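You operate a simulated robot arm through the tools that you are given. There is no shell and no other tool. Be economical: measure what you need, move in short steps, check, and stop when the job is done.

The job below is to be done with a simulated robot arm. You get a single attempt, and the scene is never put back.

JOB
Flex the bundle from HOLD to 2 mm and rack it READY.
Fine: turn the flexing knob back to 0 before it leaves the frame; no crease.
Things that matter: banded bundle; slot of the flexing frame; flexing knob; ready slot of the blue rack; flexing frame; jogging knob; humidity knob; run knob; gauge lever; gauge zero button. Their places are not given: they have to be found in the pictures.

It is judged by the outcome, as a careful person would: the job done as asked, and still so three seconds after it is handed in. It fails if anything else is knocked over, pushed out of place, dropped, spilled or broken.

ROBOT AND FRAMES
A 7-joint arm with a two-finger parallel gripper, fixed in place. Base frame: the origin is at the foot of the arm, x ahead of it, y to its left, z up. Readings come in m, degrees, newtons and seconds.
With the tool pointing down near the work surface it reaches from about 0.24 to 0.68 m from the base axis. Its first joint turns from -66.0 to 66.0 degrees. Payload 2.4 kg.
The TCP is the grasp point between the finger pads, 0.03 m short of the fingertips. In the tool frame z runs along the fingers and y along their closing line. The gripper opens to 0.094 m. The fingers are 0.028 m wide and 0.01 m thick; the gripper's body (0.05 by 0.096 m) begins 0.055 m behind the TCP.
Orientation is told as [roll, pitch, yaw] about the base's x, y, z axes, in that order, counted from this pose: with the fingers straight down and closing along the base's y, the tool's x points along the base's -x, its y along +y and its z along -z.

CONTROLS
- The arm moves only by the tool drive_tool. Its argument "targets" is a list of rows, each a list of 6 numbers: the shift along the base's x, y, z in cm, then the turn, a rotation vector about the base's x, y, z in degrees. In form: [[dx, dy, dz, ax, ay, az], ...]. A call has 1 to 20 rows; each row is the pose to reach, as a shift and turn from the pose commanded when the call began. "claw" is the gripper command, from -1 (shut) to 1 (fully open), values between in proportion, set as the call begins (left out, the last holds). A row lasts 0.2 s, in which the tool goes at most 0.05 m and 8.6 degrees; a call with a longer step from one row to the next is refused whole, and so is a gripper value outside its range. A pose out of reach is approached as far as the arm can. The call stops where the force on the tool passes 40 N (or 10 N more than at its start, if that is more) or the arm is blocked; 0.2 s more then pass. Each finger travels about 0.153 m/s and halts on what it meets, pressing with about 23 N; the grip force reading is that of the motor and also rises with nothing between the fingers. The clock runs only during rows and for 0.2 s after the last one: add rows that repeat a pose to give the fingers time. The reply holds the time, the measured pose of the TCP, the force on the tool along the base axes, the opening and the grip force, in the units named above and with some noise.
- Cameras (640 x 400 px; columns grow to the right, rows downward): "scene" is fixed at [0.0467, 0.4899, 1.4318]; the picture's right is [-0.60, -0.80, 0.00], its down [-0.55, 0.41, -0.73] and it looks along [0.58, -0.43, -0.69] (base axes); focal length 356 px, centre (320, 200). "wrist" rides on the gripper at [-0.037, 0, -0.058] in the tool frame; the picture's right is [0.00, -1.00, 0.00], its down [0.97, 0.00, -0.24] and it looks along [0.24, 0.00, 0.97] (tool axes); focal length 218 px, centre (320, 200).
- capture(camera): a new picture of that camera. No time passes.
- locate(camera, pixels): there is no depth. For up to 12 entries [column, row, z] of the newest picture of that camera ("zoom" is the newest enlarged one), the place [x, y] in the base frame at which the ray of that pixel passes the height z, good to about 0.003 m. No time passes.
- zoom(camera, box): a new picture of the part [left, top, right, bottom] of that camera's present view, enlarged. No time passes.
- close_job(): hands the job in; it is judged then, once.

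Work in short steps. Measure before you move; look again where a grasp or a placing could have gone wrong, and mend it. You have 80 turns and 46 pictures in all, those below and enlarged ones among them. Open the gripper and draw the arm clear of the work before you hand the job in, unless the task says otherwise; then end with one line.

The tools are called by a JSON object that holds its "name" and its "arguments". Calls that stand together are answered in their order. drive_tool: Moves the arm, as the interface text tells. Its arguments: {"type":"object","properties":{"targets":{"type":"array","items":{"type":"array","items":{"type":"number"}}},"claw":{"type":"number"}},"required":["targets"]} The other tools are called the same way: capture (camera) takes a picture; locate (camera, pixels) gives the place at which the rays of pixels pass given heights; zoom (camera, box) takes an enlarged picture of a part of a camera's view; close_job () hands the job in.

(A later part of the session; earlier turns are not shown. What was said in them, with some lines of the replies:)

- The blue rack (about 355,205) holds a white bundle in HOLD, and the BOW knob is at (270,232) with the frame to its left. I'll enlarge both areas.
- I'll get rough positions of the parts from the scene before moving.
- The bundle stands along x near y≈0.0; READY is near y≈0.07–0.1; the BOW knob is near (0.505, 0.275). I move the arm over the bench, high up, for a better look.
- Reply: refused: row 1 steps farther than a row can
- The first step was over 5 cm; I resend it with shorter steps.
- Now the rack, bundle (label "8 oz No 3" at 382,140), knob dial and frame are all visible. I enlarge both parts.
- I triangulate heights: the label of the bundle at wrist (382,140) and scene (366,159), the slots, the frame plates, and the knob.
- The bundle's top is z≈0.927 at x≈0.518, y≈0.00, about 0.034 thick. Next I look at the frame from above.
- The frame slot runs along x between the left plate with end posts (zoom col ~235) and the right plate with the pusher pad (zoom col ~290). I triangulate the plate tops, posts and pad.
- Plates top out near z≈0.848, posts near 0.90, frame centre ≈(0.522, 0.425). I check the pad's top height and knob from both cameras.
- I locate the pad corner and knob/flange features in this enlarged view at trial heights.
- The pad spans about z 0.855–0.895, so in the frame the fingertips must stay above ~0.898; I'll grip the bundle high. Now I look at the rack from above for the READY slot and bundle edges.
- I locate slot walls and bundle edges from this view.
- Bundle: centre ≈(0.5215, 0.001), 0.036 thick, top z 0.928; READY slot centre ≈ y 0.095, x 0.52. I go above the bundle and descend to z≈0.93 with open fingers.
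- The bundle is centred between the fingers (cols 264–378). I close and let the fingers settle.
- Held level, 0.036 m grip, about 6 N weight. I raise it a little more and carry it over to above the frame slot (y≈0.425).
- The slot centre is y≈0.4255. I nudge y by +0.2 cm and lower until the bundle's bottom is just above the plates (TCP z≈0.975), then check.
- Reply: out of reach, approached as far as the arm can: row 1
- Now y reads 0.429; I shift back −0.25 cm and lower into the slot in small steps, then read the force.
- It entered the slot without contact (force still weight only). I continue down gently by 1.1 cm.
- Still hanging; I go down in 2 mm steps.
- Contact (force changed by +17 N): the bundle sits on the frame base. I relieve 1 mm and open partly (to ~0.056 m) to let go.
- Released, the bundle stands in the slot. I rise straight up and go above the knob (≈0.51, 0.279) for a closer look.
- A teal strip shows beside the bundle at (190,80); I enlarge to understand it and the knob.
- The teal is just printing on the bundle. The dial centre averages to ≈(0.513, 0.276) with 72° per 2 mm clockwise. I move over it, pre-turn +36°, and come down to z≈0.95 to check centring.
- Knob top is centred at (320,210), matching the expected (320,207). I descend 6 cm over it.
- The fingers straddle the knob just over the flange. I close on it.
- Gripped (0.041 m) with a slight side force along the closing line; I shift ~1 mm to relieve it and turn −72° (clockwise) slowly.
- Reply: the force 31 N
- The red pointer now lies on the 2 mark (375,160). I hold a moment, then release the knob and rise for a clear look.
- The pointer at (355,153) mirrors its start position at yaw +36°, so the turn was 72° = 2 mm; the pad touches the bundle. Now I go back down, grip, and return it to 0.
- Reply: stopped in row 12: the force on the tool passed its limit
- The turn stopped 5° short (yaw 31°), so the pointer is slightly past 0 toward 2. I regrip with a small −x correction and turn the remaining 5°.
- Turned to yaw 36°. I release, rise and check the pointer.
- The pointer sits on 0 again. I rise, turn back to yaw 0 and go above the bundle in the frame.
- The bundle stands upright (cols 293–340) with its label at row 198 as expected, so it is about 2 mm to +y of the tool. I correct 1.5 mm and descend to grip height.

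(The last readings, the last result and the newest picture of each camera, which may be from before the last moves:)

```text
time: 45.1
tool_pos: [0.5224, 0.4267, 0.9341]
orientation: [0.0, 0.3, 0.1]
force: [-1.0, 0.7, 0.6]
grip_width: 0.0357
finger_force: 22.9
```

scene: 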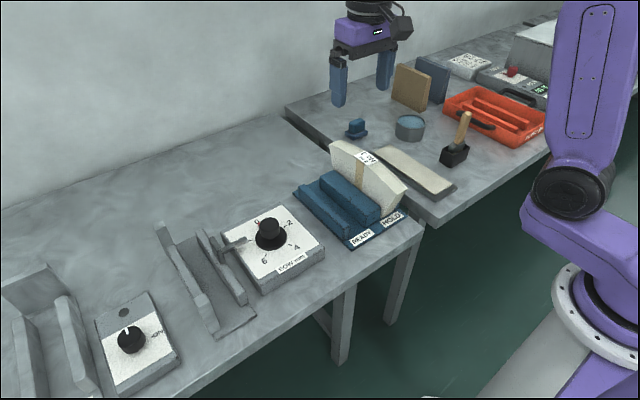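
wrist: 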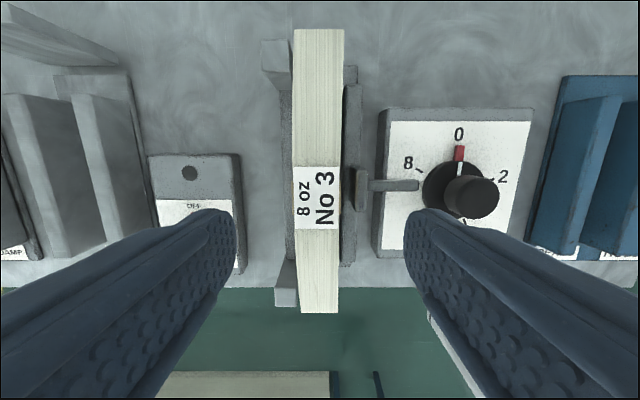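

Gripped at 0.0357 m. I lift straight up and carry it back to above the READY slot (y≈0.095).

{"name": "drive_tool", "arguments": {"targets": [[0, 0, 1, 0, 0, 0], [0, 0, 3, 0, 0, 0], [0, 0, 6, 0, 0, 0], [0, 0, 9, 0, 0, 0], [0, 0, 12, 0, 0, 0], [0, 0, 14, 0, 0, 0], [0, -4, 14.5, 0, 0, 0], [0, -8, 14.5, 0, 0, 0], [0, -12, 14.5, 0, 0, 0], [0, -16, 14.5, 0, 0, 0], [0, -20, 14.5, 0, 0, 0], [0, -24, 14.5, 0, 0, 0], [0, -28, 14.5, 0, 0, 0], [0, -31, 14.5, 0, 0, 0], [0, -33.1, 14.5, 0, 0, 0], [0, -33.1, 14.5, 0, 0, 0]]}}

{"name": "capture", "arguments": {"camera": "wrist"}}

{"name": "zoom", "arguments": {"camera": "scene", "box": [250, 90, 430, 260]}}

```text
time: 48.5
tool_pos: [0.5235, 0.0956, 1.0819]
orientation: [0.1, 0.1, 0.2]
force: [-0.3, 0.0, -5.1]
grip_width: 0.0357
finger_force: 23.2
```

```text
9 pictures are left
```

wrist: 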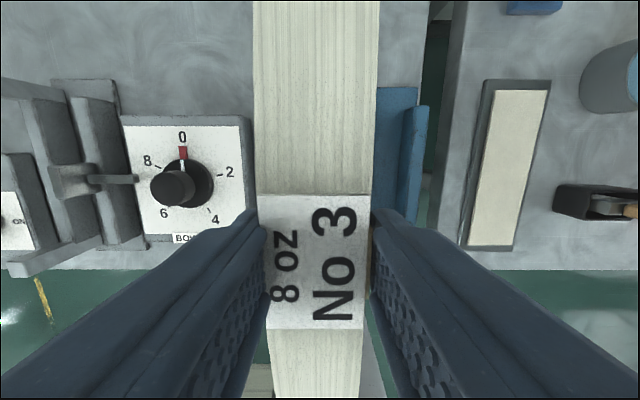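

```text
2.35 times, centred on (340, 175) of scene
```

zoom: 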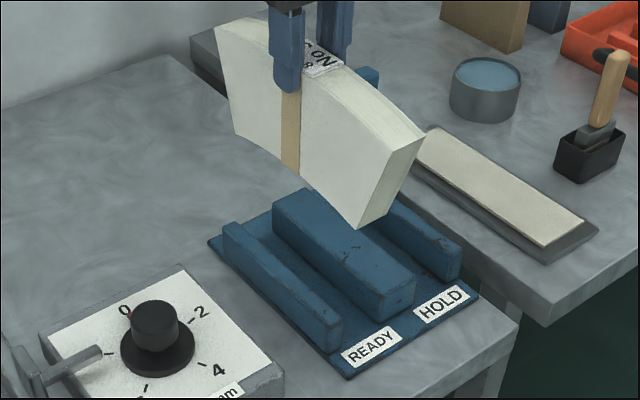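

Bundle level above READY, the knob reads 0. I lower to just inside the walls and check the force.

{"name": "drive_tool", "arguments": {"targets": [[0, -0.1, -3, 0, 0, 0], [0, -0.1, -6, 0, 0, 0], [0, -0.1, -8, 0, 0, 0], [0, -0.1, -9.5, 0, 0, 0], [0, -0.1, -9.5, 0, 0, 0]]}}

{"name": "zoom", "arguments": {"camera": "scene", "box": [270, 110, 430, 260]}}

```text
time: 49.7
tool_pos: [0.5214, 0.0946, 0.9848]
orientation: [-0.1, 0.1, 0.1]
force: [-0.5, 0.4, -5.6]
grip_width: 0.0356
finger_force: 23.0
```

```text
2.67 times, centred on (350, 185) of scene
```

zoom: 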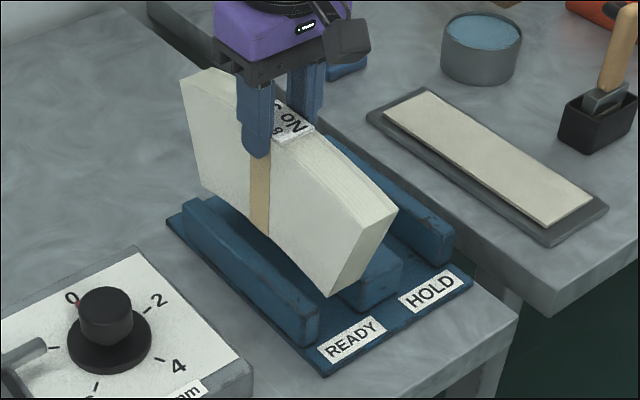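

Aligned above READY between its walls. I lower further in small steps toward the seat (TCP z≈0.934).

{"name": "drive_tool", "arguments": {"targets": [[0, 0, -1, 0, 0, 0], [0, 0, -2, 0, 0, 0], [0, 0, -3, 0, 0, 0], [0, 0, -3.8, 0, 0, 0], [0, 0, -4.5, 0, 0, 0], [0, 0, -4.8, 0, 0, 0], [0, 0, -4.8, 0, 0, 0]]}}

{"name": "drive_tool", "arguments": {"targets": [[0, 0, -0.2, 0, 0, 0], [0, 0, -0.2, 0, 0, 0]]}}

```text
time: 51.3
tool_pos: [0.5226, 0.0956, 0.9375]
orientation: [0.0, 0.1, 0.0]
force: [-1.4, -0.3, -5.9]
grip_width: 0.0358
finger_force: 22.9
```

```text
time: 51.9
tool_pos: [0.5227, 0.0959, 0.9356]
orientation: [0.0, 0.1, 0.1]
force: [-0.2, 0.4, -5.4]
grip_width: 0.0359
finger_force: 23.4
```

Still hanging; 1.5 mm more steps.

{"name": "drive_tool", "arguments": {"targets": [[0, 0, -0.15, 0, 0, 0], [0, 0, -0.15, 0, 0, 0]]}}

{"name": "drive_tool", "arguments": {"targets": [[0, 0, -0.1, 0, 0, 0], [0, 0, -0.1, 0, 0, 0]]}}

```text
time: 52.5
tool_pos: [0.5222, 0.0959, 0.9337]
orientation: [0.1, 0.0, 0.1]
force: [-0.3, -0.4, -5.8]
grip_width: 0.0358
finger_force: 22.7
```

```text
time: 53.1
tool_pos: [0.5227, 0.0961, 0.9338]
orientation: [0.0, 0.0, 0.0]
force: [0.7, -2.3, 0.8]
grip_width: 0.036
finger_force: 23.4
```

It touches the seat (force now ~0, weight carried). I open partly to release and look.

{"name": "drive_tool", "arguments": {"targets": [[0, 0, 0, 0, 0, 0], [0, 0, 0, 0, 0, 0]], "claw": 0.4}}

{"name": "drive_tool", "arguments": {"targets": [[0, 0, 2, 0, 0, 0], [0, 0, 5, 0, 0, 0], [0, 0, 9, 0, 0, 0], [0, 0, 13, 0, 0, 0], [-4, 0, 17, 0, 0, 0], [-7, 3, 18, 0, 0, 0], [-10, 6, 18, 0, 0, 0], [-10, 6, 18, 0, 0, 0]]}}

{"name": "capture", "arguments": {"camera": "scene"}}

{"name": "zoom", "arguments": {"camera": "scene", "box": [150, 120, 430, 320]}}

```text
time: 53.7
tool_pos: [0.5216, 0.0958, 0.9338]
orientation: [0.0, 0.2, 0.1]
force: [-0.3, 0.1, -0.7]
grip_width: 0.0659
finger_force: 0.1
```

```text
refused: row 5 steps farther than a row can; nothing moved
```

```text
6 pictures are left
```

scene: 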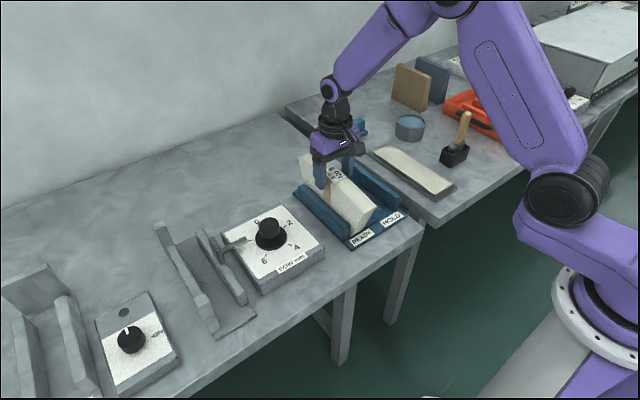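

```text
2.00 times, centred on (290, 220) of scene
```

zoom: 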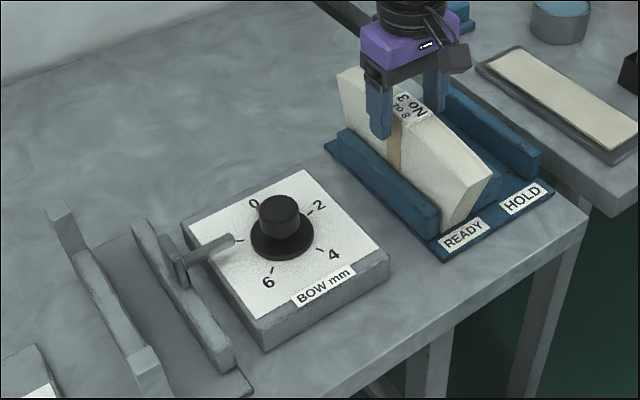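

The bundle stands in READY, released. The retreat was refused for one long step; I redo it with shorter steps.

{"name": "drive_tool", "arguments": {"targets": [[0, 0, 2, 0, 0, 0], [0, 0, 5, 0, 0, 0], [0, 0, 9, 0, 0, 0], [0, 0, 13, 0, 0, 0], [-1, 2, 16, 0, 0, 0], [-3, 5, 18, 0, 0, 0], [-5, 8, 19, 0, 0, 0], [-7, 11, 20, 0, 0, 0], [-7, 11, 20, 0, 0, 0]], "claw": 0.6}}

{"name": "zoom", "arguments": {"camera": "scene", "box": [200, 100, 430, 290]}}

{"name": "capture", "arguments": {"camera": "wrist"}}

```text
time: 55.7
tool_pos: [0.4515, 0.2056, 1.1345]
orientation: [0.0, 0.1, 0.0]
force: [-0.5, 1.1, -0.1]
grip_width: 0.075
finger_force: 0.1
```

```text
2.11 times, centred on (315, 195) of scene
```

zoom: 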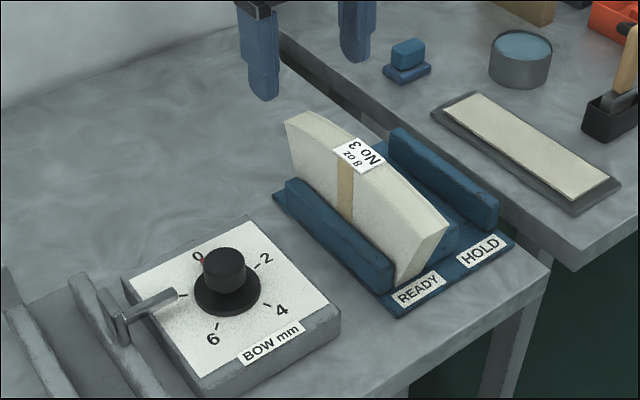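

```text
3 pictures are left
```

wrist: 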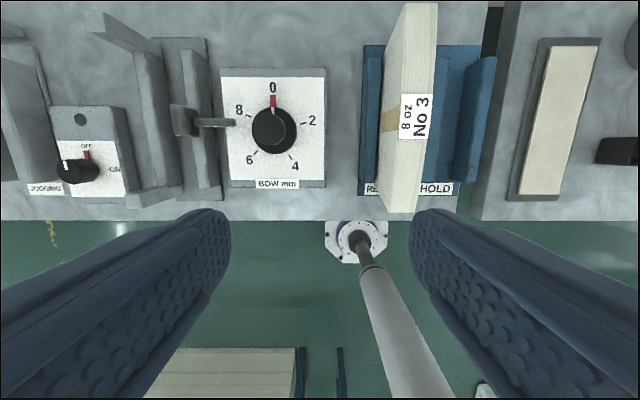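

The bundle stands upright in READY, the BOW knob reads 0, nothing else has moved, and the arm is clear with the gripper open. I hand the job in.

{"name": "close_job", "arguments": {}}

```text
The job is handed in.
```

The bundle was flexed to 2 mm, the flexing knob was turned back to 0 before the bundle left the frame, and the bundle now stands in the READY slot with no crease visible in the pictures.
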